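You operate a simulated robot arm through the tools that you are given. There is no shell and no other tool.

Carry out the task below with a simulated two-armed robot. There is one attempt and no reset: what you move stays moved.

Task
Tamp the film below the yellow line, then shut and lock the drum.
Fine: use the tamper and put it back; the curved red lever ends pushed shut.
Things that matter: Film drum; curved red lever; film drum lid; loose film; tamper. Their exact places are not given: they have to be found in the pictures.

Only the result counts: the job must be done as asked and must still hold three seconds after the hand-in. Knocking over, shifting, dropping, spilling or breaking anything else fails it.

Robot
Two 7-joint arms with fingered hands on one trunk, on a base that drives. Base frame: it is fixed to the floor where the robot stands at the start and does not move with it; the origin is under the middle of the robot, x ahead of it, y to its left, z up. Readings come in m, rad, newtons and seconds.
The left shoulder is at the start at [0.05, 0.187, 1.232], the right one opposite. With the tool pointing down near the work surface each hand reaches from about 0.4 to 0.78 m from the robot's upright axis, wherever it stands, measured 20 degrees to its own side. Places, roughly: Film drum [-1.9, 2.7, 0.5]; curved red lever [-1.6, 2.5, 0.9]; film drum lid [-1.8, 2.4, 1.2]; loose film [-1.9, 2.7, 0.9]; tamper [-2.25, 3.25, 1]. Payload 3.6 kg a hand.
The tool frame of a hand sits at the grasp point between the pads (the TCP): z along the fingers, y along the line on which they close. The tips reach 0.026 m beyond it. Largest opening 0.088 m; the body of the gripper starts 0.03 m behind the TCP. The gripper is a hand of 3 fingers: y runs from the thumb to the fingers, the wrist lies at [-0.017, -0.098, -0.164] in the tool frame.
Orientation is that of the tool frame in the base frame, as a unit quaternion [w, x, y, z]. With the fingers straight down and the wrist toward the robot, the tool's x, y and z point along [0, 1, 0], [1, 0, 0] and [0, 0, -1] of the base frame.

Tools
- The arms move only by the tool move_arm. It takes "left_deltas", "right_deltas" or both (then of equal length, played together; a hand with none holds still); each is a list of rows, each an object (a shift or turn left out is 0) with "linear": the shift along the base's x, y, z in mm, a list of three; "angular": the turn, a rotation vector about the base's x, y, z in rad, a list of three. In form: [{"linear": [dx, dy, dz], "angular": [ax, ay, az]}, ...]. A call has 1 to 20 rows; each row shifts and turns the commanded pose from where the row before left it. Rows are played at 5 a second. More than 0.05 m and 0.15 rad between two rows, and nothing of the call is played. Where a pose cannot be reached the arm comes as near as it can. A force on the tool above 50 N (or 10 N above the force at the start of the call, whichever is more), or a blocked arm, ends the call early, and 0.2 s more pass. In this call time passes only in rows, and 0.2 s behind the last. The reply holds the time, the measured pose of the TCP, the force on the tool along the base axes, the opening and the grip force, in the units named above and with some noise, with the torque about the TCP (base axes, N m) and any sound that the robot's microphone picked up.
- Cameras (640 x 400 px; columns grow to the right, rows downward): "scene" is now at [0.2257, 0.0026, 1.1594]; the picture's right is [0.01, -1.00, 0.00], its down [-0.26, -0.00, -0.96] and it looks along [0.96, 0.01, -0.26] (base axes); focal length 214 px, centre (320, 200). "left" rides on the left gripper at [-0.056, -0.08, -0.102] in its tool frame; the picture's right is [-0.73, -0.32, 0.60], its down [0.62, -0.67, 0.41] and it looks along [0.27, 0.67, 0.69] (tool axes); focal length 247 px, centre (320, 200). "right" rides on the right gripper at [0.056, -0.08, -0.102] in its tool frame; the picture's right is [-0.73, 0.32, -0.60], its down [-0.62, -0.67, 0.41] and it looks along [-0.27, 0.67, 0.69] (tool axes); focal length 247 px, centre (320, 200).
- snapshot(camera): a new picture of that camera. It takes no simulated time.
- raise_lower(by): slides the trunk up (or, below 0, down) by that many m; the arms and the scene camera ride with it, the base frame stays. It gives what a move gives, with no picture.
- steer(legs): drives the robot by 1 to 6 legs, each [ahead, left, turn to the left] in m, m and rad, along the robot's own axes; the way and the turn of a leg run together, so that a leg with both is an arc; at most 1.5 m and 3.142 rad a leg. The arms and the cameras ride along, it lands a little off, and it stops where it bumps. It gives what a move gives.
- set_fingers(fingers, thumb_bend, thumb_turn, hand): sets how far each is bent, from 0 (flat) to 1 (curled in); at 0.3 the hand is open as for a grip, at 0.7 the pads meet at the TCP. One left out holds its place. A second passes; each finger stops where it meets its share of the squeeze, and holds until it gets a number again. It is the only way to open and close the hand. It gives what a move gives, with no picture; readings hold the bend of each and the force on the fingers (four entries, about 0 where the hand has none), thumb and palm. thumb_turn goes from beside the hand (0) to across from the fingers (1), as for a grip.
- head_to(pan, tilt): turns the head with the scene camera to pan (to the left, within 1.047 rad either way) and tilt (down, from -0.506 to 1.204), counted from straight ahead of the robot. It gives what a move gives.
- locate(camera, pixels): for up to 12 pixels [column, row] of the newest picture of that camera ("zoom" is the newest enlarged one), the place [x, y, z] in the base frame of the surface seen there, good to about 0.002 m, but the place of the scene camera against the robot may be out by one fixed shift of up to 0.018 m in any direction. It takes no simulated time.
- inspect(camera, box): a new picture of the part [left, top, right, bottom] of that camera's present view, enlarged. It takes no simulated time.
- job_done(): hands the job in; it is judged then, once.

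Unless the task says otherwise, let go and move clear before handing in.

The tools are called after "Emit:" as a command line: name --argument value ..., lists and objects as JSON in quotes. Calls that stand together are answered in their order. move_arm: Moves the arms, as the interface text tells. Its arguments: {"type":"object","properties":{"left_deltas":{"type":"array","items":{"type":"object","properties":{"linear":{"type":"array","items":{"type":"number"}},"angular":{"type":"array","items":{"type":"number"}}}}},"right_deltas":{"type":"array","items":{"type":"object","properties":{"linear":{"type":"array","items":{"type":"number"}},"angular":{"type":"array","items":{"type":"number"}}}}}},"required":[]} The other tools are called the same way: raise_lower (by) slides the trunk up or down; set_fingers (fingers, thumb_bend, thumb_turn, hand) moves the fingers one by one; steer (legs) drives the base; head_to (pan, tilt) turns the head that bears the scene camera; snapshot (camera) takes a picture; locate (camera, pixels) gives the place of the surface under pixels of a picture; inspect (camera, box) takes an enlarged picture of a part of a camera's view; job_done () hands the job in.

At the start:

```text
clock: 0.0
left_tcp_pos: [0.5371, 0.2193, 1.1832]
left_orientation: [0.0, 0.706, 0.708, 0.001]
left_contact_force: [0.5, 0.0, -0.5]
left_torque: [0.0, -0.03, 0.0]
left_width: 0.0879
left_grasp_force: 0.1
left_shape: jaw
left_bend: [0.3, 0.3, 0.98]
left_finger forces: [0.1, 0.0, 0.0, 0.1, 0.1, 0.0]
right_tcp_pos: [0.5362, -0.1964, 1.1791]
right_orientation: [0.0, 0.707, 0.707, 0.001]
right_contact_force: [-0.1, 0.6, -1.1]
right_torque: [0.02, 0.01, 0.01]
right_width: 0.0876
right_grasp_force: 0.1
right_shape: jaw
right_bend: [0.3, 0.3, 0.98]
right_finger forces: [0.1, 0.0, 0.0, 0.1, 0.0, 0.0]
trunk travel left (down, up): [-0.375, 0.382]
robot x, y, heading: [-0.001, -0.0, 0.0]
head pan, tilt: [0.007, 0.267]
```

scene: 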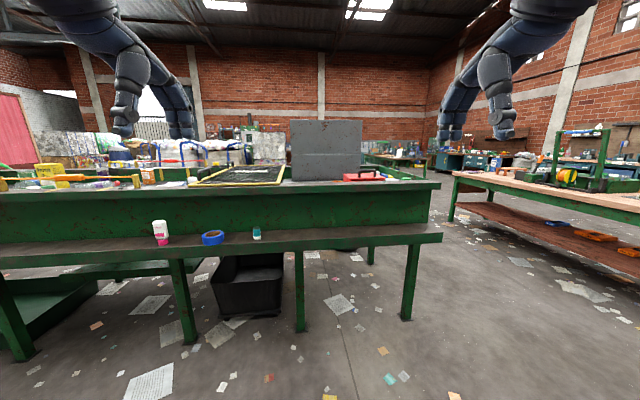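
right: 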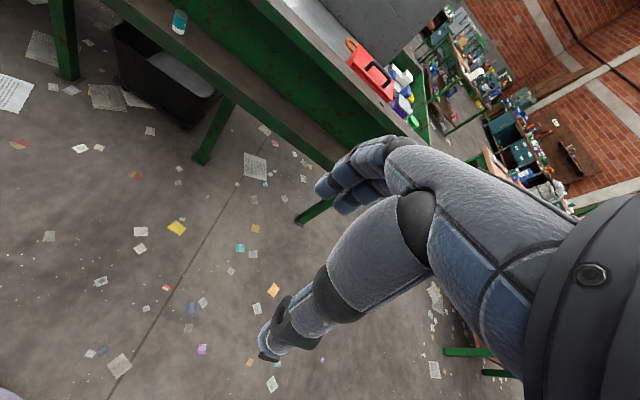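
left: 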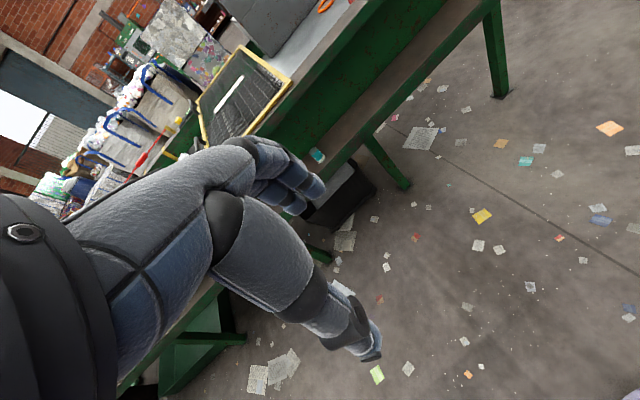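

The start picture shows only a workbench ahead; the drum lies behind to the left. I will look to the left with the head before turning.

Emit:
head_to --pan 1.04 --tilt 0.3

Emit:
snapshot --camera "scene"

```text
clock: 1.3
left_tcp_pos: [0.5391, 0.2173, 1.1836]
left_orientation: [0.0, 0.707, 0.707, 0.0]
left_contact_force: [-0.2, -0.4, -1.0]
left_torque: [-0.01, -0.06, 0.0]
left_width: 0.0877
left_grasp_force: 0.1
left_shape: jaw
left_bend: [0.3, 0.3, 0.98]
left_finger forces: [0.0, 0.1, 0.1, 0.0, 0.0, 0.0]
right_tcp_pos: [0.5357, -0.1961, 1.18]
right_orientation: [0.001, 0.706, 0.708, 0.0]
right_contact_force: [-0.4, 0.1, 0.5]
right_torque: [0.01, 0.01, 0.01]
right_width: 0.0876
right_grasp_force: 0.1
right_shape: jaw
right_bend: [0.3, 0.3, 0.98]
right_finger forces: [0.1, 0.1, 0.0, 0.0, 0.0, 0.0]
trunk travel left (down, up): [-0.375, 0.382]
robot x, y, heading: [-0.0023, -0.0023, 0.001]
head pan, tilt: [1.04, 0.3]
```

```text
taken
```

scene: 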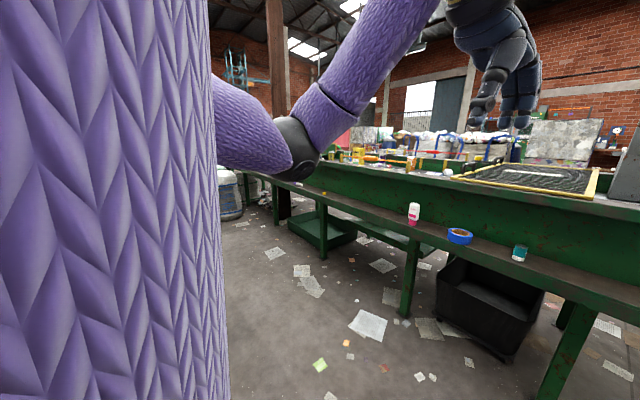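

The left view is filled by the robot's own purple sleeve (left columns), with the bench running along the front. I turn the base left in place and look ahead again.

Emit:
steer --legs '[[0, 0, 1.5]]'

Emit:
head_to --pan 0.0 --tilt 0.3

Emit:
snapshot --camera "scene"

```text
clock: 5.3
left_tcp_pos: [-0.1781, 0.5518, 1.1836]
left_orientation: [0.0, 0.037, 0.999, 0.0]
left_contact_force: [0.2, 0.1, 0.0]
left_torque: [0.0, 0.01, 0.0]
left_width: 0.0876
left_grasp_force: 0.1
left_shape: jaw
left_bend: [0.3, 0.3, 0.98]
left_finger forces: [0.1, 0.0, 0.0, 0.1, 0.1, 0.1]
right_tcp_pos: [0.2359, 0.5189, 1.1804]
right_orientation: [0.001, 0.038, 0.999, 0.001]
right_contact_force: [0.0, 1.0, -1.0]
right_torque: [-0.04, 0.0, -0.02]
right_width: 0.0877
right_grasp_force: 0.0
right_shape: jaw
right_bend: [0.3, 0.3, 0.98]
right_finger forces: [0.1, 0.1, 0.0, 0.1, 0.1, 0.0]
trunk travel left (down, up): [-0.375, 0.382]
robot x, y, heading: [-0.0013, 0.0013, 1.499]
head pan, tilt: [1.04, 0.3]
```

```text
clock: 6.6
left_tcp_pos: [-0.1763, 0.5531, 1.1838]
left_orientation: [0.0, 0.037, 0.999, 0.0]
left_contact_force: [-0.8, -0.6, -0.1]
left_torque: [0.0, 0.04, -0.02]
left_width: 0.0877
left_grasp_force: 0.0
left_shape: jaw
left_bend: [0.3, 0.3, 0.98]
left_finger forces: [0.0, 0.1, 0.0, 0.1, 0.0, 0.0]
right_tcp_pos: [0.2372, 0.5197, 1.1795]
right_orientation: [0.001, 0.039, 0.999, 0.0]
right_contact_force: [-0.1, -0.2, -0.2]
right_torque: [0.03, -0.04, 0.03]
right_width: 0.0876
right_grasp_force: 0.0
right_shape: jaw
right_bend: [0.3, 0.3, 0.98]
right_finger forces: [0.0, 0.1, 0.0, 0.0, 0.1, 0.0]
trunk travel left (down, up): [-0.375, 0.382]
robot x, y, heading: [0.0047, 0.0011, 1.495]
head pan, tilt: [0.0, 0.3]
```

```text
taken
```

scene: 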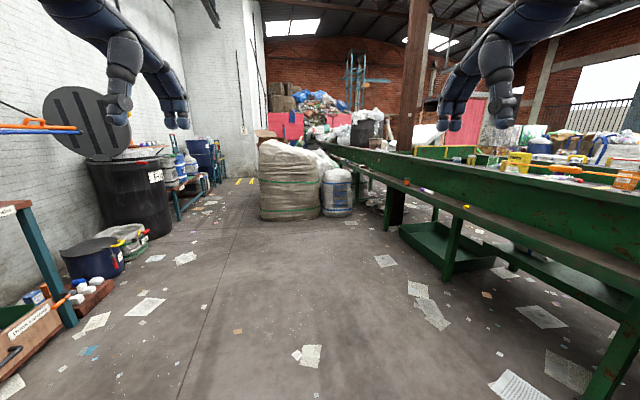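

The drum is seen at about (128,195) with its dark lid standing upright at (85,122), next to the left wall. I zoom in and also pan the head left for a better view.

Emit:
head_to --pan 0.6 --tilt 0.2

Emit:
snapshot --camera "scene"

Emit:
inspect --camera "scene" --box '[160, 60, 400, 280]'

```text
clock: 7.6
left_tcp_pos: [-0.1773, 0.5524, 1.1844]
left_orientation: [0.001, 0.038, 0.999, 0.0]
left_contact_force: [0.9, -0.1, -0.7]
left_torque: [0.02, -0.02, 0.0]
left_width: 0.0878
left_grasp_force: 0.0
left_shape: jaw
left_bend: [0.3, 0.3, 0.98]
left_finger forces: [0.0, 0.1, 0.0, 0.0, 0.0, 0.1]
right_tcp_pos: [0.2366, 0.5194, 1.1807]
right_orientation: [0.001, 0.038, 0.999, 0.0]
right_contact_force: [0.3, -0.2, 0.4]
right_torque: [-0.04, 0.0, -0.04]
right_width: 0.0878
right_grasp_force: 0.0
right_shape: jaw
right_bend: [0.3, 0.3, 0.98]
right_finger forces: [0.0, 0.0, 0.0, 0.0, 0.0, 0.1]
trunk travel left (down, up): [-0.375, 0.382]
robot x, y, heading: [0.0022, 0.0026, 1.5]
head pan, tilt: [0.6, 0.201]
```

```text
taken
```

scene: 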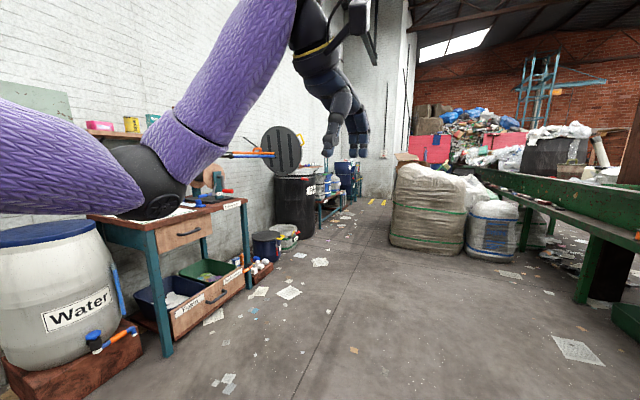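

```text
1.82 times, centred on (280, 170) of scene
```

zoom: 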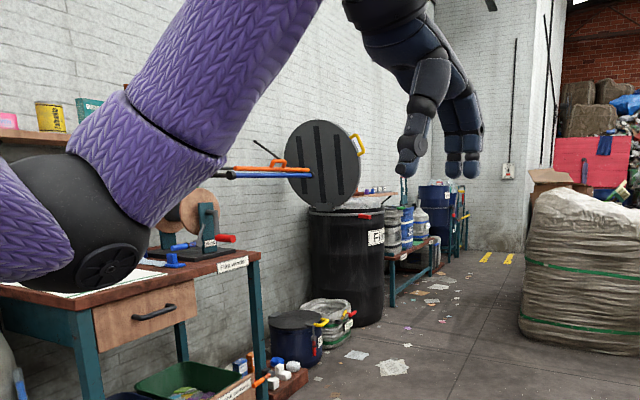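

The drum stands by the wall with its lid open (zoom pixels (322,165)) and a red lever near (368,216) on the rim. I measure key places to plan the drive.

Emit:
locate --camera "zoom" --pixels '[[322, 165], [368, 216], [345, 260], [360, 145], [350, 320], [570, 240], [310, 173], [575, 340], [447, 200], [255, 260], [300, 340], [430, 245]]'

Emit:
locate --camera "scene" --pixels '[[420, 240], [400, 245], [470, 255], [300, 300], [340, 330], [590, 260], [520, 200], [245, 240], [265, 270], [350, 195]]'

```text
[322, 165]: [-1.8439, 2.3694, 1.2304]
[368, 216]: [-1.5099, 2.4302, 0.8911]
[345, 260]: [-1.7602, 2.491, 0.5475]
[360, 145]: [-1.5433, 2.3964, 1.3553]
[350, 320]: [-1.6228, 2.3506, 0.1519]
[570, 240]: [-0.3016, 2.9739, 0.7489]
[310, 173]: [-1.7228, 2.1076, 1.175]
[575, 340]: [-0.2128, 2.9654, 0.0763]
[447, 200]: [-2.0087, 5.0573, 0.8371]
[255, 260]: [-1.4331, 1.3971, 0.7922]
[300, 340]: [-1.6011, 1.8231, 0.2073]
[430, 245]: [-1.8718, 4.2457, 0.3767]
```

```text
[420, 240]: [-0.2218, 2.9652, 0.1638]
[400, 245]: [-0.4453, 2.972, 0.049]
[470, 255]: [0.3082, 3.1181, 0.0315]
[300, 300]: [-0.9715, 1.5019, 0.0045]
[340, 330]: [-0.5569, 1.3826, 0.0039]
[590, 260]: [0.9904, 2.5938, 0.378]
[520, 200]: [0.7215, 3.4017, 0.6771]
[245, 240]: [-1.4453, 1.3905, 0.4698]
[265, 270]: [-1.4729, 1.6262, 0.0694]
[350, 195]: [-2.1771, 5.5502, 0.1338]
```

The drum's lid stands up on the near (-y) side, lever at about (-1.51, 2.43, 0.89), and a big bag at (-0.45, 2.97) bounds the aisle. I drive toward (-0.67, 1.85) and turn to face the wall.

Emit:
steer --legs '[[0.9, 0.4, 0], [0.9, 0.4, 0], [0, 0, 1.64]]'

Emit:
head_to --pan -0.4 --tilt 0.3

Emit:
snapshot --camera "scene"

```text
clock: 21.4
left_tcp_pos: [-1.2315, 1.6723, 1.1826]
left_orientation: [0.001, -0.693, 0.721, 0.0]
left_contact_force: [0.0, 0.8, -1.4]
left_torque: [0.02, 0.0, 0.0]
left_width: 0.0878
left_grasp_force: 0.1
left_shape: jaw
left_bend: [0.3, 0.3, 0.98]
left_finger forces: [0.1, 0.1, 0.0, 0.1, 0.1, 0.1]
right_tcp_pos: [-1.2129, 2.087, 1.1796]
right_orientation: [0.0, -0.692, 0.722, -0.001]
right_contact_force: [-0.4, 0.1, 0.5]
right_torque: [0.01, 0.0, 0.02]
right_width: 0.0877
right_grasp_force: 0.1
right_shape: jaw
right_bend: [0.3, 0.3, 0.98]
right_finger forces: [0.0, 0.0, 0.0, 0.0, 0.1, 0.1]
trunk travel left (down, up): [-0.375, 0.382]
robot x, y, heading: [-0.6825, 1.8651, 3.1]
head pan, tilt: [0.6, 0.201]
```

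```text
clock: 22.7
left_tcp_pos: [-1.2313, 1.6733, 1.1826]
left_orientation: [0.0, -0.693, 0.721, 0.0]
left_contact_force: [-0.1, 0.1, 0.5]
left_torque: [0.01, -0.03, 0.04]
left_width: 0.0878
left_grasp_force: 0.0
left_shape: jaw
left_bend: [0.3, 0.3, 0.98]
left_finger forces: [0.1, 0.0, 0.1, 0.0, 0.1, 0.0]
right_tcp_pos: [-1.2136, 2.0866, 1.179]
right_orientation: [0.0, -0.692, 0.722, -0.001]
right_contact_force: [0.8, 0.6, 0.3]
right_torque: [0.0, 0.02, 0.02]
right_width: 0.0877
right_grasp_force: 0.1
right_shape: jaw
right_bend: [0.3, 0.3, 0.98]
right_finger forces: [0.0, 0.0, 0.0, 0.1, 0.1, 0.1]
trunk travel left (down, up): [-0.375, 0.382]
robot x, y, heading: [-0.6855, 1.8684, 3.101]
head pan, tilt: [-0.4, 0.3]
```

```text
taken
```

scene: 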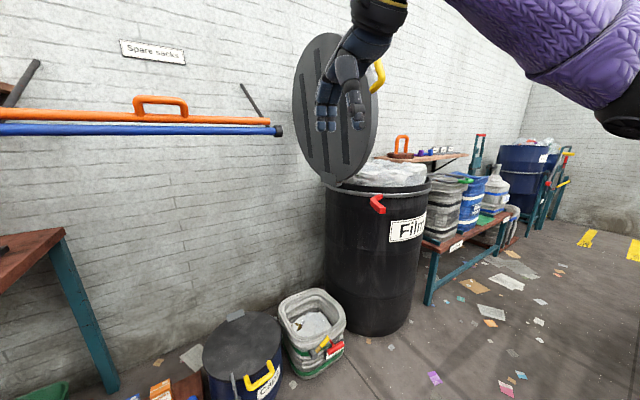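

The drum labelled "Film" with plastic heap at (395,172), red lever at (377,203), lid upright to the left; an orange-handled block at (402,147) on the shelf behind is likely the tamper. I zoom on these and look to the right for clearance.

Emit:
inspect --camera "scene" --box '[290, 120, 490, 245]'

Emit:
locate --camera "scene" --pixels '[[402, 140], [402, 154], [377, 203], [378, 76], [370, 190], [393, 172], [425, 188], [450, 155], [385, 230], [440, 195], [300, 95], [344, 36]]'

Emit:
head_to --pan -1.04 --tilt 0.3

Emit:
snapshot --camera "scene"

```text
3.20 times, centred on (390, 182) of scene
```

zoom: 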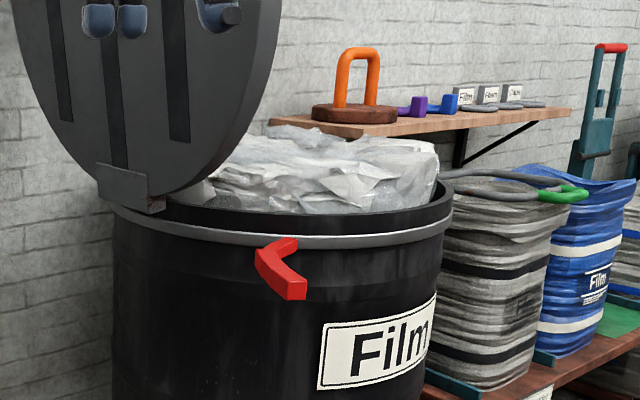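

```text
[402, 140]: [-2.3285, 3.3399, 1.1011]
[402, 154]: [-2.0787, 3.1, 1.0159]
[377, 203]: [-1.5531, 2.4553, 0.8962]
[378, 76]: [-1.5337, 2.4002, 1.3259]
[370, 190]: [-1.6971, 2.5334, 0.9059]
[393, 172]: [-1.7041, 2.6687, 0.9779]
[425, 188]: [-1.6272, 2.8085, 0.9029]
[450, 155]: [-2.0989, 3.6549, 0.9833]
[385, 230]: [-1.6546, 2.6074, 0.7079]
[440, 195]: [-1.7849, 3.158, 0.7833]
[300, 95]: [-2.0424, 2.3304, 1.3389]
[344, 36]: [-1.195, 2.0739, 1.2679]
```

```text
clock: 23.7
left_tcp_pos: [-1.2311, 1.6726, 1.1828]
left_orientation: [0.0, -0.693, 0.721, 0.0]
left_contact_force: [-0.7, 1.0, 0.1]
left_torque: [0.01, -0.01, -0.01]
left_width: 0.0876
left_grasp_force: 0.1
left_shape: jaw
left_bend: [0.3, 0.3, 0.98]
left_finger forces: [0.0, 0.0, 0.0, 0.0, 0.0, 0.0]
right_tcp_pos: [-1.2142, 2.0865, 1.1796]
right_orientation: [0.0, -0.693, 0.721, 0.001]
right_contact_force: [-0.5, -0.3, -0.4]
right_torque: [0.05, -0.04, -0.01]
right_width: 0.0876
right_grasp_force: 0.2
right_shape: jaw
right_bend: [0.3, 0.3, 0.98]
right_finger forces: [0.0, 0.0, 0.1, 0.1, 0.0, 0.0]
trunk travel left (down, up): [-0.375, 0.382]
robot x, y, heading: [-0.6869, 1.867, 3.107]
head pan, tilt: [-1.04, 0.3]
```

```text
taken
```

scene: 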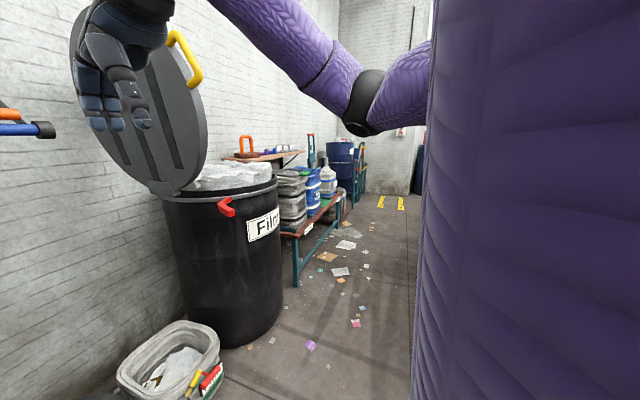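

The tamper is a brown disc with an orange D-handle on the wall shelf at about (-2.25, 3.25, 1.0); the lid plane stands near y=2.37 with its yellow handle out to x≈-1.53. I drive sideways in front of the drum staying clear of lid and bag.

Emit:
steer --legs '[[0.14, -0.45, 0.0], [0.04, -0.43, 0.03]]'

Emit:
head_to --pan 0.0 --tilt 0.4

Emit:
snapshot --camera "scene"

Emit:
snapshot --camera "left"

Emit:
snapshot --camera "right"

```text
clock: 28.9
left_tcp_pos: [-1.3743, 2.5608, 1.1845]
left_orientation: [0.001, -0.707, 0.708, -0.001]
left_contact_force: [-0.5, 0.1, -0.8]
left_torque: [0.0, 0.0, 0.0]
left_width: 0.0877
left_grasp_force: 0.0
left_shape: jaw
left_bend: [0.3, 0.3, 0.98]
left_finger forces: [0.0, 0.0, 0.0, 0.0, 0.0, 0.0]
right_tcp_pos: [-1.3734, 2.9749, 1.1794]
right_orientation: [-0.001, -0.707, 0.707, 0.0]
right_contact_force: [0.1, 0.4, 0.1]
right_torque: [0.0, 0.03, 0.01]
right_width: 0.0877
right_grasp_force: 0.2
right_shape: jaw
right_bend: [0.3, 0.3, 0.98]
right_finger forces: [0.1, 0.1, 0.0, 0.0, 0.1, 0.0]
trunk travel left (down, up): [-0.375, 0.382]
robot x, y, heading: [-0.8391, 2.7773, 3.138]
head pan, tilt: [-1.04, 0.3]
```

```text
clock: 30.2
left_tcp_pos: [-1.3756, 2.5602, 1.1819]
left_orientation: [0.0, 0.707, -0.707, 0.0]
left_contact_force: [0.5, -0.7, -1.2]
left_torque: [0.01, 0.02, 0.02]
left_width: 0.0879
left_grasp_force: 0.0
left_shape: jaw
left_bend: [0.3, 0.3, 0.98]
left_finger forces: [0.1, 0.0, 0.0, 0.0, 0.0, 0.0]
right_tcp_pos: [-1.3737, 2.9767, 1.1798]
right_orientation: [0.0, -0.706, 0.708, 0.0]
right_contact_force: [1.1, 0.5, 0.0]
right_torque: [-0.02, 0.01, -0.01]
right_width: 0.0878
right_grasp_force: 0.0
right_shape: jaw
right_bend: [0.3, 0.3, 0.98]
right_finger forces: [0.1, 0.1, 0.0, 0.1, 0.1, 0.0]
trunk travel left (down, up): [-0.375, 0.382]
robot x, y, heading: [-0.8359, 2.7807, 3.141]
head pan, tilt: [0.0, 0.4]
```

```text
taken
```

scene: 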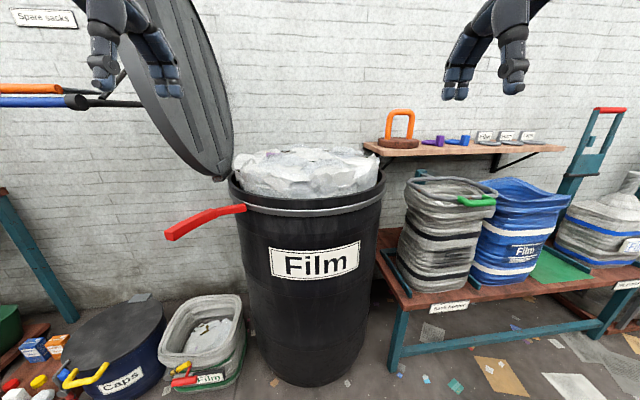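

```text
taken
```

left: 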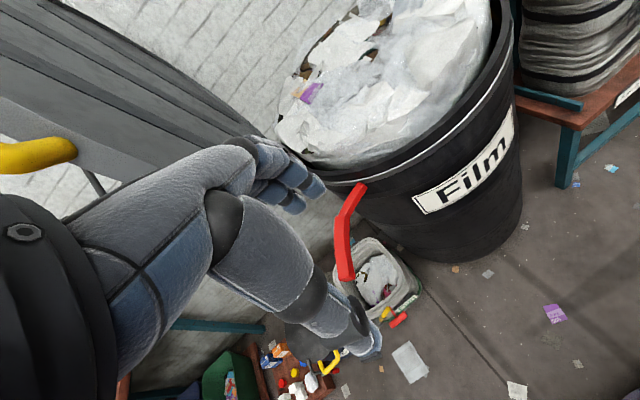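

```text
taken
```

right: 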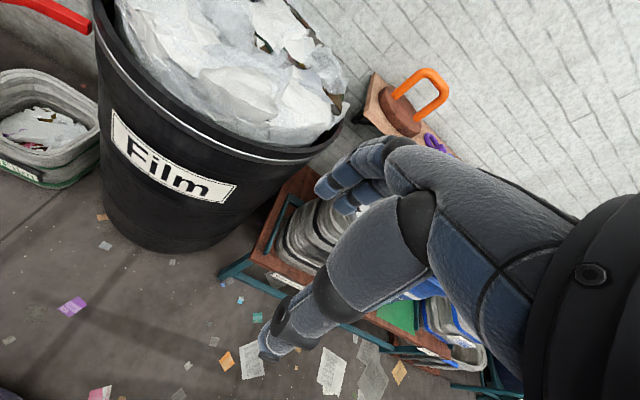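

The lever juts out from the rim (245,208) to (170,230), the film heaps above the rim, and the tamper sits on the shelf at (398,130). I zoom on the drum and the tamper and measure.

Emit:
inspect --camera "scene" --box '[140, 80, 400, 250]'

Emit:
locate --camera "zoom" --pixels '[[70, 385], [90, 365], [160, 325], [255, 305], [232, 240], [590, 240], [420, 310], [225, 200], [150, 60], [400, 230], [420, 175], [300, 180]]'

Emit:
inspect --camera "scene" --box '[350, 95, 480, 175]'

Emit:
locate --camera "zoom" --pixels '[[235, 85], [185, 150], [290, 150], [180, 220], [300, 220], [140, 225], [345, 220], [240, 240], [110, 265], [360, 300], [430, 225], [235, 210]]'

```text
2.35 times, centred on (270, 165) of scene
```

zoom: 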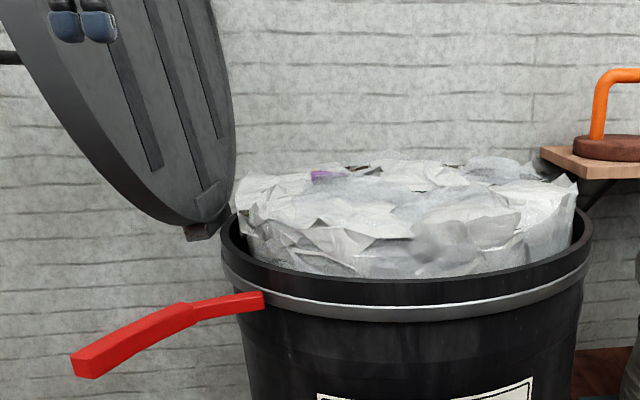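

```text
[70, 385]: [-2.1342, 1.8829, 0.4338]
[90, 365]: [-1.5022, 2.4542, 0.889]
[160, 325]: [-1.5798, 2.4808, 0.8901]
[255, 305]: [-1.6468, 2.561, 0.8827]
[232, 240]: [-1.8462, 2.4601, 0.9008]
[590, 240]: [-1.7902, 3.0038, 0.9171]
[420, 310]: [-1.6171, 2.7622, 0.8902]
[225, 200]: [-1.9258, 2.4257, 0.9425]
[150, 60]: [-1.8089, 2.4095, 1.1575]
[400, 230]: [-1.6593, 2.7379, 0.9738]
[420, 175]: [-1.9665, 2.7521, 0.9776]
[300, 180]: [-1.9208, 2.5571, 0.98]
```

```text
4.92 times, centred on (415, 135) of scene
```

zoom: 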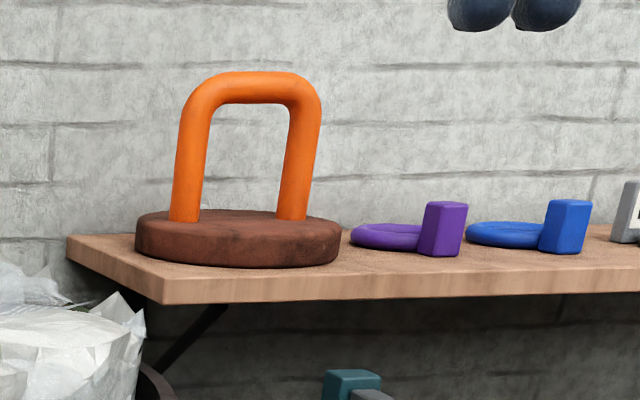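

```text
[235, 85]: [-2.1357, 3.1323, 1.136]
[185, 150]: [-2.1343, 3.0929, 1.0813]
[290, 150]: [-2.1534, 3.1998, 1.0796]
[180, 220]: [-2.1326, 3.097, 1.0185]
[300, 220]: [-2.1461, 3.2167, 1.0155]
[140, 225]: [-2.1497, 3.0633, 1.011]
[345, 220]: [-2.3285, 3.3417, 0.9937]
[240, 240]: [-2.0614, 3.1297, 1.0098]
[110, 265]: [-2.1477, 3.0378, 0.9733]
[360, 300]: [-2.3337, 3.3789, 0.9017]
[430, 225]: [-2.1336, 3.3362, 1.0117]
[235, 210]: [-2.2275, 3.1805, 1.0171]
```

Tamper handle bar runs along y at about (-2.14, 3.15, 1.13), disc top z≈1.015; drum centre ≈ (-1.9, 2.73), rim z≈0.917. I measure the bench edges, lid and lever more finely before driving in.

Emit:
locate --camera "scene" --pixels '[[410, 312], [395, 350], [388, 262], [450, 302], [372, 230], [400, 240], [432, 250], [425, 182], [310, 380], [300, 310], [212, 160], [180, 100]]'

Emit:
inspect --camera "left" --box '[250, 0, 530, 300]'

Emit:
inspect --camera "right" --box '[320, 40, 500, 160]'

Emit:
locate --camera "right" --pixels '[[430, 72], [444, 90], [402, 88], [425, 115], [385, 105], [405, 130], [400, 110], [415, 95], [370, 85], [378, 115], [340, 110], [300, 150]]'

```text
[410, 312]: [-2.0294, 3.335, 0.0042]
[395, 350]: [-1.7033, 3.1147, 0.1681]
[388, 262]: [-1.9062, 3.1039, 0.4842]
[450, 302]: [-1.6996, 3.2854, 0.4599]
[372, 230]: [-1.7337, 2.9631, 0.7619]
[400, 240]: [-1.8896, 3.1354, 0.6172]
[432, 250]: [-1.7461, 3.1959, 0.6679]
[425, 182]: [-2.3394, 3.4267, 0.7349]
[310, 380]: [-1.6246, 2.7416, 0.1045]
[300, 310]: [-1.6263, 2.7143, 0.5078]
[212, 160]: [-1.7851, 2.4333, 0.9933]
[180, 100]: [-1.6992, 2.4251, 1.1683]
```

```text
1.33 times, centred on (390, 150) of left
```

zoom: 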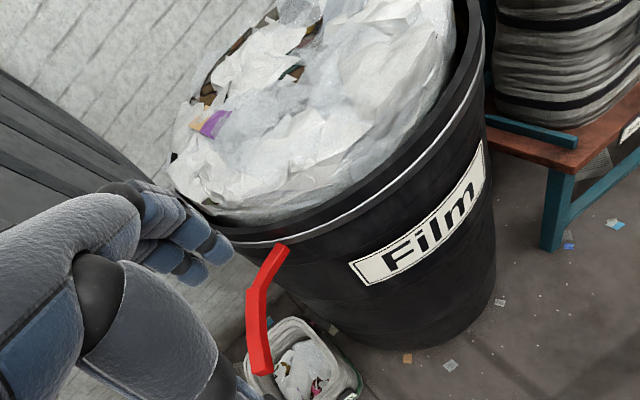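

```text
3.33 times, centred on (410, 100) of right
```

zoom: 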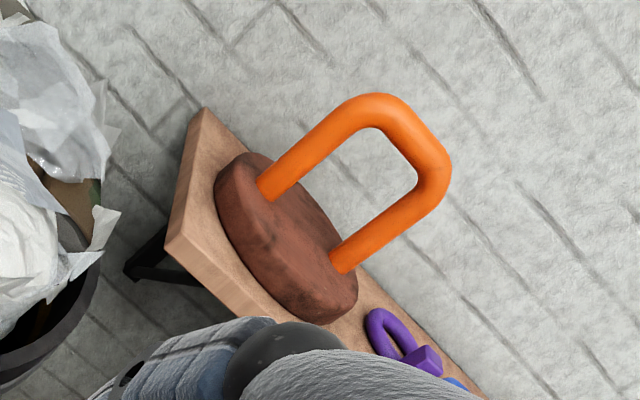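

```text
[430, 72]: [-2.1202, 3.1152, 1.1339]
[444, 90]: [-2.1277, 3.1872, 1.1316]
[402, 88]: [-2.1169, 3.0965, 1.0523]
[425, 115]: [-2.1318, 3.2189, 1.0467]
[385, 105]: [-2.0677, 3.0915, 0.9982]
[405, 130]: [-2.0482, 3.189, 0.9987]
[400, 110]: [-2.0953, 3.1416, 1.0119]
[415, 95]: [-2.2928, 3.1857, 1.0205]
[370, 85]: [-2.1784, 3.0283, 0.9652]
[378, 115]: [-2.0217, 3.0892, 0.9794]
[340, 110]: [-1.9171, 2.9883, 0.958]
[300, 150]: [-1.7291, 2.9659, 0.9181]
```

The right camera gives the handle bar centre ≈ (-2.138, 3.155, 1.13), tilted about 0.12 rad; the bench front edge is at x≈-1.70. I drive to about (-1.40, 3.10), strafing first so the left hand keeps clear of the lid.

Emit:
steer --legs '[[0.1, -0.17, 0.0], [0.25, -0.1, 0.0], [0.2, -0.05, 0.0]]'

Emit:
head_to --pan 0.0 --tilt 0.7

Emit:
snapshot --camera "scene"

Emit:
snapshot --camera "right"

Emit:
snapshot --camera "left"

```text
clock: 34.5
left_tcp_pos: [-1.9262, 2.8849, 1.183]
left_orientation: [-0.001, 0.708, -0.706, 0.001]
left_contact_force: [-0.5, 0.9, 0.6]
left_torque: [0.03, 0.02, -0.02]
left_width: 0.0876
left_grasp_force: 0.1
left_shape: jaw
left_bend: [0.3, 0.3, 0.98]
left_finger forces: [0.0, 0.1, 0.0, 0.0, 0.0, 0.1]
right_tcp_pos: [-1.9267, 3.2974, 1.1797]
right_orientation: [-0.001, 0.707, -0.707, 0.001]
right_contact_force: [0.6, -0.1, -0.3]
right_torque: [0.0, -0.02, 0.03]
right_width: 0.0877
right_grasp_force: 0.0
right_shape: jaw
right_bend: [0.3, 0.3, 0.98]
right_finger forces: [0.0, 0.0, 0.0, 0.0, 0.0, 0.0]
trunk travel left (down, up): [-0.375, 0.382]
robot x, y, heading: [-1.3883, 3.1035, -3.139]
head pan, tilt: [0.0, 0.4]
```

```text
clock: 35.3
left_tcp_pos: [-1.9255, 2.883, 1.1838]
left_orientation: [-0.001, 0.708, -0.706, 0.0]
left_contact_force: [0.1, 1.2, 0.3]
left_torque: [0.02, 0.0, 0.03]
left_width: 0.0876
left_grasp_force: 0.1
left_shape: jaw
left_bend: [0.3, 0.3, 0.98]
left_finger forces: [0.0, 0.1, 0.0, 0.1, 0.0, 0.0]
right_tcp_pos: [-1.9239, 3.298, 1.1798]
right_orientation: [0.0, 0.707, -0.707, 0.0]
right_contact_force: [-0.4, -0.8, 0.0]
right_torque: [0.0, 0.01, 0.0]
right_width: 0.0875
right_grasp_force: 0.1
right_shape: jaw
right_bend: [0.3, 0.3, 0.98]
right_finger forces: [0.0, 0.1, 0.1, 0.0, 0.0, 0.0]
trunk travel left (down, up): [-0.375, 0.382]
robot x, y, heading: [-1.3893, 3.0994, -3.141]
head pan, tilt: [0.0, 0.7]
```

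```text
taken
```

scene: 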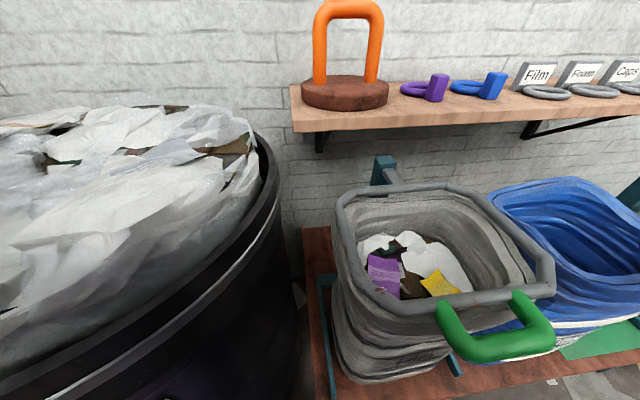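

```text
taken
```

right: 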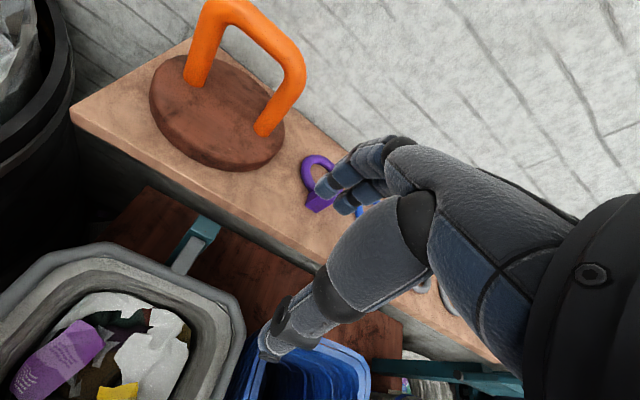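

```text
taken
```

left: 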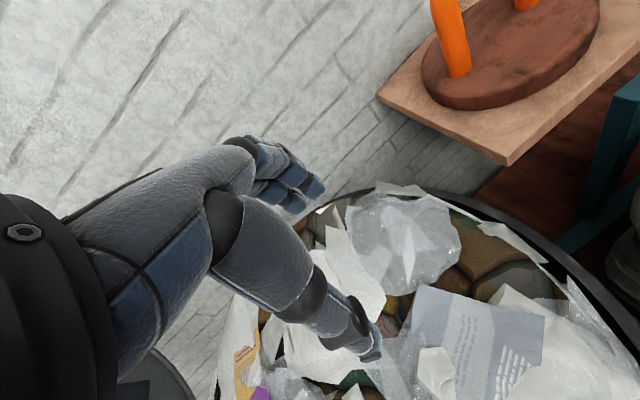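

I am now in front of shelf and drum; the handle's top bar shows in the right camera from about (235,12) to (295,68). I measure it with the wrist camera.

Emit:
locate --camera "right" --pixels '[[235, 10], [262, 30], [285, 50], [295, 70], [205, 40], [283, 100], [195, 80], [265, 130], [155, 95], [278, 140], [215, 165], [230, 90]]'

Emit:
locate --camera "scene" --pixels '[[345, 6], [375, 25], [320, 50], [372, 60], [345, 105], [303, 90], [388, 90], [440, 80], [345, 120], [320, 78], [372, 78]]'

```text
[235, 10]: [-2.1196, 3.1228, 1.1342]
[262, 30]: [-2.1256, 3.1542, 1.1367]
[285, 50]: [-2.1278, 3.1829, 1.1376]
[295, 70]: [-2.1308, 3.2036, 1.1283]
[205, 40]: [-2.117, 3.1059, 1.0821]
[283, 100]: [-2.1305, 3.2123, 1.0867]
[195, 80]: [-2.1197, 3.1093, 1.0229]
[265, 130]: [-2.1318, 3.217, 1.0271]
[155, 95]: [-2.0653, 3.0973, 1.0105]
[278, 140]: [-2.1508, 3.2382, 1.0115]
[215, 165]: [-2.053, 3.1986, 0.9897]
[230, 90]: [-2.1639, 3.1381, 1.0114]
```

```text
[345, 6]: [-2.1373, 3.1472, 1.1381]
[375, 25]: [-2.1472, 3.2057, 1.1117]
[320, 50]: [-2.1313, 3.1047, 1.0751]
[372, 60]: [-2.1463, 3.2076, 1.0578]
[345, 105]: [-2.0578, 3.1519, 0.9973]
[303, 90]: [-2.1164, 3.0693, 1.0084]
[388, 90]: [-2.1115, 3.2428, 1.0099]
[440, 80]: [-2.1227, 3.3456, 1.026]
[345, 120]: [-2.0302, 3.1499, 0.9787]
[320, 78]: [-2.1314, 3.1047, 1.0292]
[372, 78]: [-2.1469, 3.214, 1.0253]
```

Bar centre is about (-2.137, 3.156, 1.128) with yaw ≈0.13 rad. I move the right hand above it at z≈1.20.

Emit:
move_arm --right_deltas '[{"linear": [0, 0, 20]}, {"linear": [-35.5, -23.7, 0], "angular": [0, 0, 0.022]}, {"linear": [-35.5, -23.7, 0], "angular": [0, 0, 0.022]}, {"linear": [-35.5, -23.7, 0], "angular": [0, 0, 0.022]}, {"linear": [-35.5, -23.7, 0], "angular": [0, 0, 0.022]}, {"linear": [-35.5, -23.7, 0], "angular": [0, 0, 0.022]}, {"linear": [-35.5, -23.7, 0], "angular": [0, 0, 0.022]}]'

Emit:
snapshot --camera "right"

Emit:
snapshot --camera "scene"

```text
clock: 36.9
left_tcp_pos: [-1.9279, 2.8866, 1.1832]
left_orientation: [-0.001, 0.708, -0.706, 0.002]
left_contact_force: [-1.2, 0.7, 0.0]
left_torque: [-0.01, -0.01, 0.03]
left_width: 0.088
left_grasp_force: 0.0
left_shape: jaw
left_bend: [0.3, 0.3, 0.98]
left_finger forces: [0.1, 0.0, 0.1, 0.0, 0.0, 0.0]
right_tcp_pos: [-2.1038, 3.1793, 1.1984]
right_orientation: [0.0, 0.748, -0.664, 0.001]
right_contact_force: [-0.2, 1.0, -0.5]
right_torque: [-0.01, 0.0, 0.03]
right_width: 0.0878
right_grasp_force: 0.1
right_shape: jaw
right_bend: [0.3, 0.3, 0.97]
right_finger forces: [0.0, 0.1, 0.0, 0.0, 0.0, 0.0]
right hand out of reach, approached as far as the arm can: row 7
trunk travel left (down, up): [-0.375, 0.382]
robot x, y, heading: [-1.3859, 3.1042, -3.14]
head pan, tilt: [0.0, 0.7]
```

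```text
taken
```

right: 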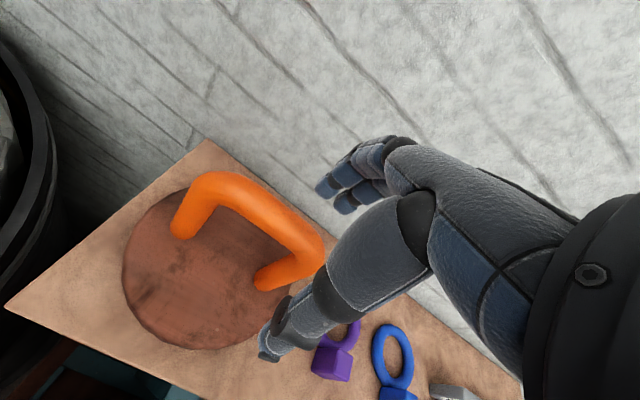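

```text
taken
```

scene: 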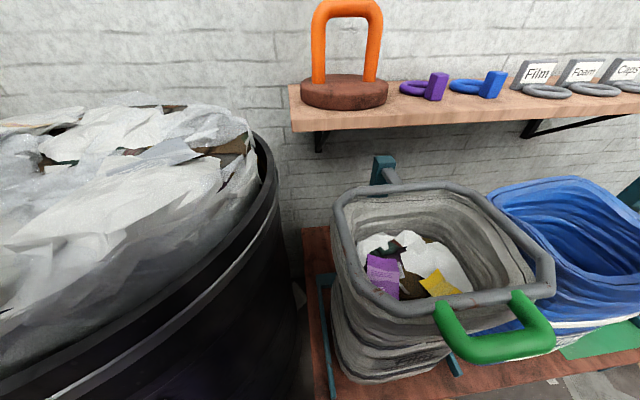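

The arm reached its limit at x≈-2.104, so the robot must stand closer. I look down with the head to judge the base's clearance to bench and drum.

Emit:
head_to --pan 0.0 --tilt 1.2

Emit:
snapshot --camera "scene"

```text
clock: 37.8
left_tcp_pos: [-1.9268, 2.8831, 1.1834]
left_orientation: [-0.001, 0.708, -0.706, 0.0]
left_contact_force: [0.4, 0.2, -0.2]
left_torque: [0.0, -0.02, 0.02]
left_width: 0.0878
left_grasp_force: 0.1
left_shape: jaw
left_bend: [0.3, 0.3, 0.98]
left_finger forces: [0.1, 0.0, 0.0, 0.0, 0.0, 0.0]
right_tcp_pos: [-2.1003, 3.1764, 1.2002]
right_orientation: [0.0, 0.747, -0.664, -0.001]
right_contact_force: [-0.2, -0.2, 0.4]
right_torque: [0.03, 0.0, -0.02]
right_width: 0.0881
right_grasp_force: 0.1
right_shape: jaw
right_bend: [0.3, 0.3, 0.97]
right_finger forces: [0.0, 0.0, 0.0, 0.1, 0.1, 0.0]
trunk travel left (down, up): [-0.375, 0.382]
robot x, y, heading: [-1.3874, 3.1023, -3.137]
head pan, tilt: [0.0, 1.201]
```

```text
taken
```

scene: 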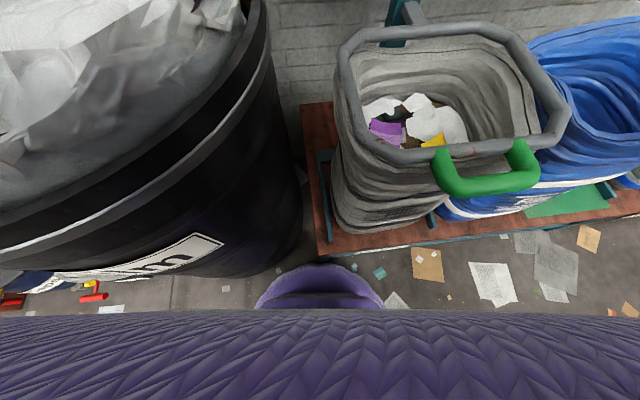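

A rounded purple base front shows at (320,275) close to the drum's side and the bench edge. I measure it and the bench edge.

Emit:
locate --camera "scene" --pixels '[[320, 270], [270, 295], [370, 295], [320, 300], [330, 250], [430, 238], [318, 240], [270, 255], [250, 200], [490, 230], [300, 320], [490, 180]]'

```text
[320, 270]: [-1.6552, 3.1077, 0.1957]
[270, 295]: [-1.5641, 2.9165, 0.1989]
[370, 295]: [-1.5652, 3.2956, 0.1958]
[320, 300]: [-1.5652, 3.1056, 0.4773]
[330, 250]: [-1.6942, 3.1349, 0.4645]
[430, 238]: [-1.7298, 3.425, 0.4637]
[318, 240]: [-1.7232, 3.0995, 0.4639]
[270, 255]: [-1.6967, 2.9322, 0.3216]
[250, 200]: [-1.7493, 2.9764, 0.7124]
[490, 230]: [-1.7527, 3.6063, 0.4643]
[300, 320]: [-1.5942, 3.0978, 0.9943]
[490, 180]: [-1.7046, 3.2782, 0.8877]
```

The base disc (radius ≈0.27) is already near the bench leg at x≈-1.70, so I will not drive closer; instead I tilt the hand forward about the bar axis (0.5 rad) to gain reach, backing off first.

Emit:
move_arm --right_deltas '[{"linear": [25, 0, 10]}, {"linear": [25, 0, 0], "angular": [-0.0168, 0.1238, 0]}, {"linear": [15, 0, 0], "angular": [-0.0168, 0.1238, 0]}, {"linear": [10, 0, 0], "angular": [-0.0168, 0.1238, 0]}, {"linear": [0, 0, 0], "angular": [-0.0168, 0.1238, 0]}]'

Emit:
snapshot --camera "right"

```text
clock: 39.0
left_tcp_pos: [-1.9254, 2.8841, 1.1836]
left_orientation: [0.0, 0.708, -0.706, 0.001]
left_contact_force: [-0.7, -0.2, -0.3]
left_torque: [0.03, -0.04, 0.01]
left_width: 0.0876
left_grasp_force: 0.0
left_shape: jaw
left_bend: [0.3, 0.3, 0.98]
left_finger forces: [0.0, 0.1, 0.0, 0.0, 0.0, 0.1]
right_tcp_pos: [-2.0255, 3.1754, 1.2079]
right_orientation: [0.187, 0.729, -0.638, -0.164]
right_contact_force: [0.7, -0.1, -0.3]
right_torque: [0.01, -0.01, -0.02]
right_width: 0.0876
right_grasp_force: 0.0
right_shape: jaw
right_bend: [0.3, 0.3, 0.97]
right_finger forces: [0.0, 0.1, 0.0, 0.0, 0.1, 0.0]
trunk travel left (down, up): [-0.375, 0.382]
robot x, y, heading: [-1.3849, 3.1016, -3.134]
head pan, tilt: [0.0, 1.201]
```

```text
taken
```

right: 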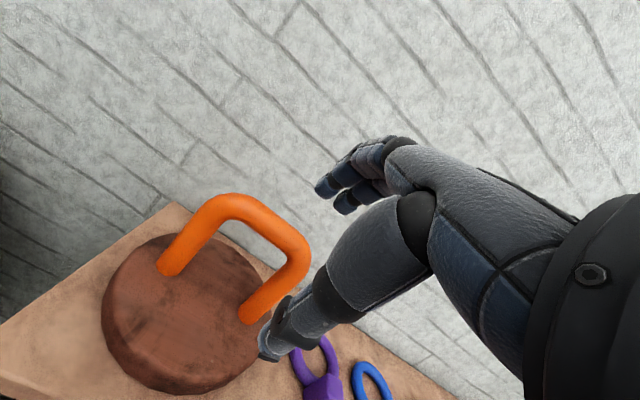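

The hand is tilted as wanted (tool x along the bar). I re-measure the bar from this closer view, at (215,205)–(300,255).

Emit:
locate --camera "right" --pixels '[[232, 200], [257, 212], [285, 232], [298, 252], [200, 225], [300, 270], [172, 265], [250, 310], [190, 300], [255, 225], [282, 243]]'

Emit:
inspect --camera "right" --box '[140, 150, 400, 370]'

```text
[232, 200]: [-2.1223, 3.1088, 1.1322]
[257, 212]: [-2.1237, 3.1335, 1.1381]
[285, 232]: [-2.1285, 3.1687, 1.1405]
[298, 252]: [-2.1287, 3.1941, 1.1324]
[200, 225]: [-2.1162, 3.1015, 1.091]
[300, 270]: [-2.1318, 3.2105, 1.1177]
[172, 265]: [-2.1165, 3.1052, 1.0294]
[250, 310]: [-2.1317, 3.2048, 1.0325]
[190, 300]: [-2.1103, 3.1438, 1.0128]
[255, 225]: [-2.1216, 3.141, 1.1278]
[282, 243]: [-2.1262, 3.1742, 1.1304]
```

```text
1.82 times, centred on (270, 260) of right
```

zoom: 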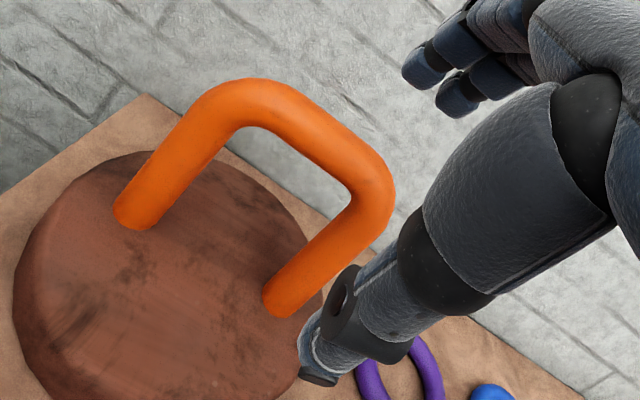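

The bar's centre is ≈(-2.135, 3.156, 1.129). I go to the pre-grasp point 8 cm back along the finger axis.

Emit:
move_arm --right_deltas '[{"linear": [-25, -5, -3]}, {"linear": [-25, -5, -5]}, {"linear": [-24, -4, -5]}]'

Emit:
snapshot --camera "right"

```text
clock: 39.8
left_tcp_pos: [-1.927, 2.8835, 1.184]
left_orientation: [0.0, 0.708, -0.706, 0.0]
left_contact_force: [0.6, 0.8, 0.2]
left_torque: [-0.02, -0.01, -0.03]
left_width: 0.0876
left_grasp_force: 0.1
left_shape: jaw
left_bend: [0.3, 0.3, 0.98]
left_finger forces: [0.0, 0.0, 0.0, 0.1, 0.0, 0.0]
right_tcp_pos: [-2.0972, 3.1614, 1.196]
right_orientation: [0.186, 0.73, -0.637, -0.162]
right_contact_force: [-0.3, 0.5, -0.3]
right_torque: [0.01, -0.01, -0.03]
right_width: 0.0875
right_grasp_force: 0.1
right_shape: jaw
right_bend: [0.3, 0.3, 0.97]
right_finger forces: [0.0, 0.1, 0.0, 0.0, 0.0, 0.0]
trunk travel left (down, up): [-0.375, 0.382]
robot x, y, heading: [-1.3892, 3.1035, -3.14]
head pan, tilt: [0.0, 1.201]
```

```text
taken
```

right: 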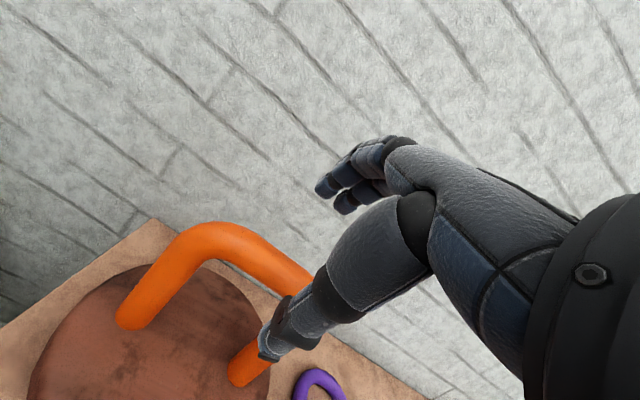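

The bar is just below-ahead of the hand. I advance 8 cm along the finger axis to straddle it.

Emit:
move_arm --right_deltas '[{"linear": [-9.9, -1.3, -17.8]}, {"linear": [-9.9, -1.3, -17.8]}, {"linear": [-9.9, -1.3, -17.8]}, {"linear": [-9.9, -1.3, -17.8]}]'

Emit:
snapshot --camera "right"

Emit:
head_to --pan 0.0 --tilt 0.45

Emit:
snapshot --camera "scene"

```text
clock: 40.8
left_tcp_pos: [-1.926, 2.8833, 1.183]
left_orientation: [-0.001, 0.708, -0.706, 0.001]
left_contact_force: [-0.1, -0.3, 0.2]
left_torque: [0.0, 0.01, 0.0]
left_width: 0.0875
left_grasp_force: 0.1
left_shape: jaw
left_bend: [0.3, 0.3, 0.98]
left_finger forces: [0.0, 0.0, 0.0, 0.0, 0.0, 0.0]
right_tcp_pos: [-2.14, 3.155, 1.124]
right_orientation: [0.186, 0.73, -0.637, -0.162]
right_contact_force: [0.9, -0.5, 0.0]
right_torque: [0.02, 0.01, -0.01]
right_width: 0.0877
right_grasp_force: 0.0
right_shape: jaw
right_bend: [0.3, 0.3, 0.97]
right_finger forces: [0.0, 0.1, 0.0, 0.1, 0.1, 0.1]
trunk travel left (down, up): [-0.375, 0.382]
robot x, y, heading: [-1.3894, 3.1035, -3.137]
head pan, tilt: [0.0, 1.201]
```

```text
taken
```

right: 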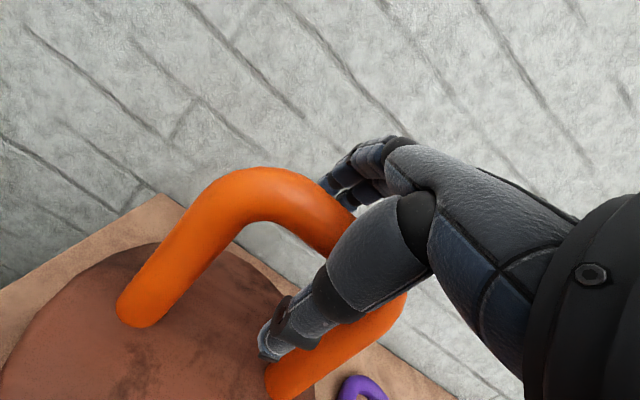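

```text
clock: 41.9
left_tcp_pos: [-1.9257, 2.8847, 1.1833]
left_orientation: [0.0, 0.708, -0.706, -0.001]
left_contact_force: [0.5, 0.2, 0.2]
left_torque: [-0.02, 0.05, 0.01]
left_width: 0.0875
left_grasp_force: 0.1
left_shape: jaw
left_bend: [0.3, 0.3, 0.98]
left_finger forces: [0.0, 0.0, 0.1, 0.0, 0.1, 0.0]
right_tcp_pos: [-2.1394, 3.1557, 1.1245]
right_orientation: [0.185, 0.73, -0.638, -0.163]
right_contact_force: [-0.3, 0.6, -0.7]
right_torque: [-0.03, -0.01, 0.0]
right_width: 0.0879
right_grasp_force: 0.1
right_shape: jaw
right_bend: [0.3, 0.3, 0.97]
right_finger forces: [0.0, 0.0, 0.1, 0.0, 0.0, 0.0]
trunk travel left (down, up): [-0.375, 0.382]
robot x, y, heading: [-1.3858, 3.1029, -3.136]
head pan, tilt: [0.0, 0.45]
```

```text
taken
```

scene: 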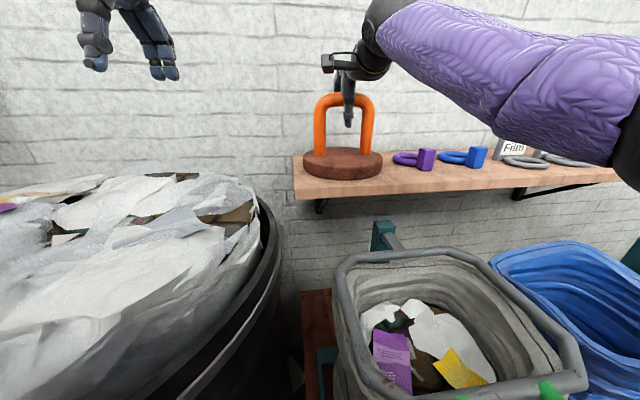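

The thumb passes in front of the bar near the handle's middle (scene (349,110)). I zoom once to confirm, then close the fingers.

Emit:
inspect --camera "scene" --box '[290, 40, 410, 190]'

Emit:
set_fingers --hand "right" --fingers 0.7 --thumb_bend 0.7

Emit:
snapshot --camera "right"

Emit:
inspect --camera "scene" --box '[290, 40, 410, 190]'

```text
2.67 times, centred on (350, 115) of scene
```

zoom: 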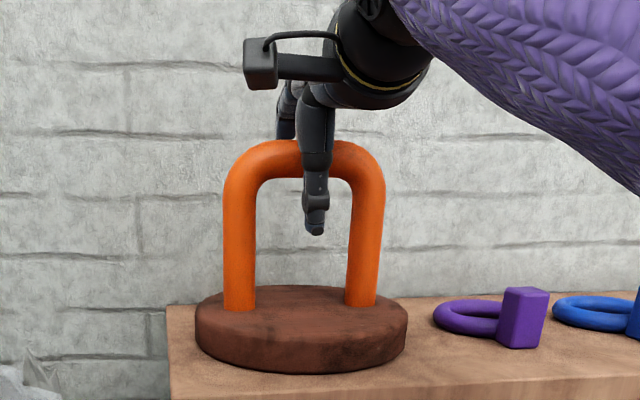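

```text
clock: 42.9
left_tcp_pos: [-1.9259, 2.8845, 1.183]
left_orientation: [-0.001, 0.708, -0.706, 0.001]
left_contact_force: [0.6, 0.4, -0.2]
left_torque: [0.01, 0.0, -0.03]
left_width: 0.0877
left_grasp_force: 0.2
left_shape: jaw
left_bend: [0.3, 0.3, 0.98]
left_finger forces: [0.1, 0.1, 0.0, 0.0, 0.1, 0.1]
right_tcp_pos: [-2.1392, 3.1543, 1.1236]
right_orientation: [0.186, 0.73, -0.638, -0.162]
right_contact_force: [0.5, 0.1, -1.6]
right_torque: [0.04, -0.01, 0.01]
right_width: 0.006
right_grasp_force: 2.4
right_shape: fingers
right_bend: [0.69, 0.68, 0.97]
right_finger forces: [0.9, 0.9, 0.1, 0.0, 3.4, 0.0]
trunk travel left (down, up): [-0.375, 0.382]
robot x, y, heading: [-1.3861, 3.1058, -3.131]
head pan, tilt: [0.0, 0.45]
```

```text
taken
```

right: 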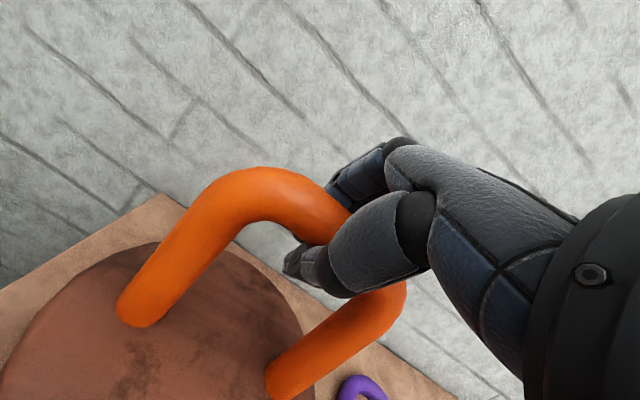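

```text
2.67 times, centred on (350, 115) of scene
```

zoom: 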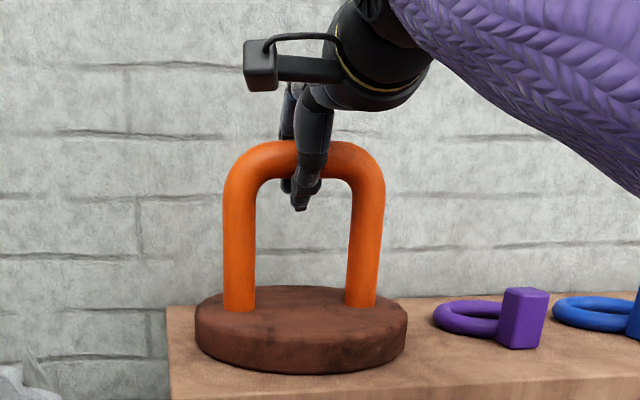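

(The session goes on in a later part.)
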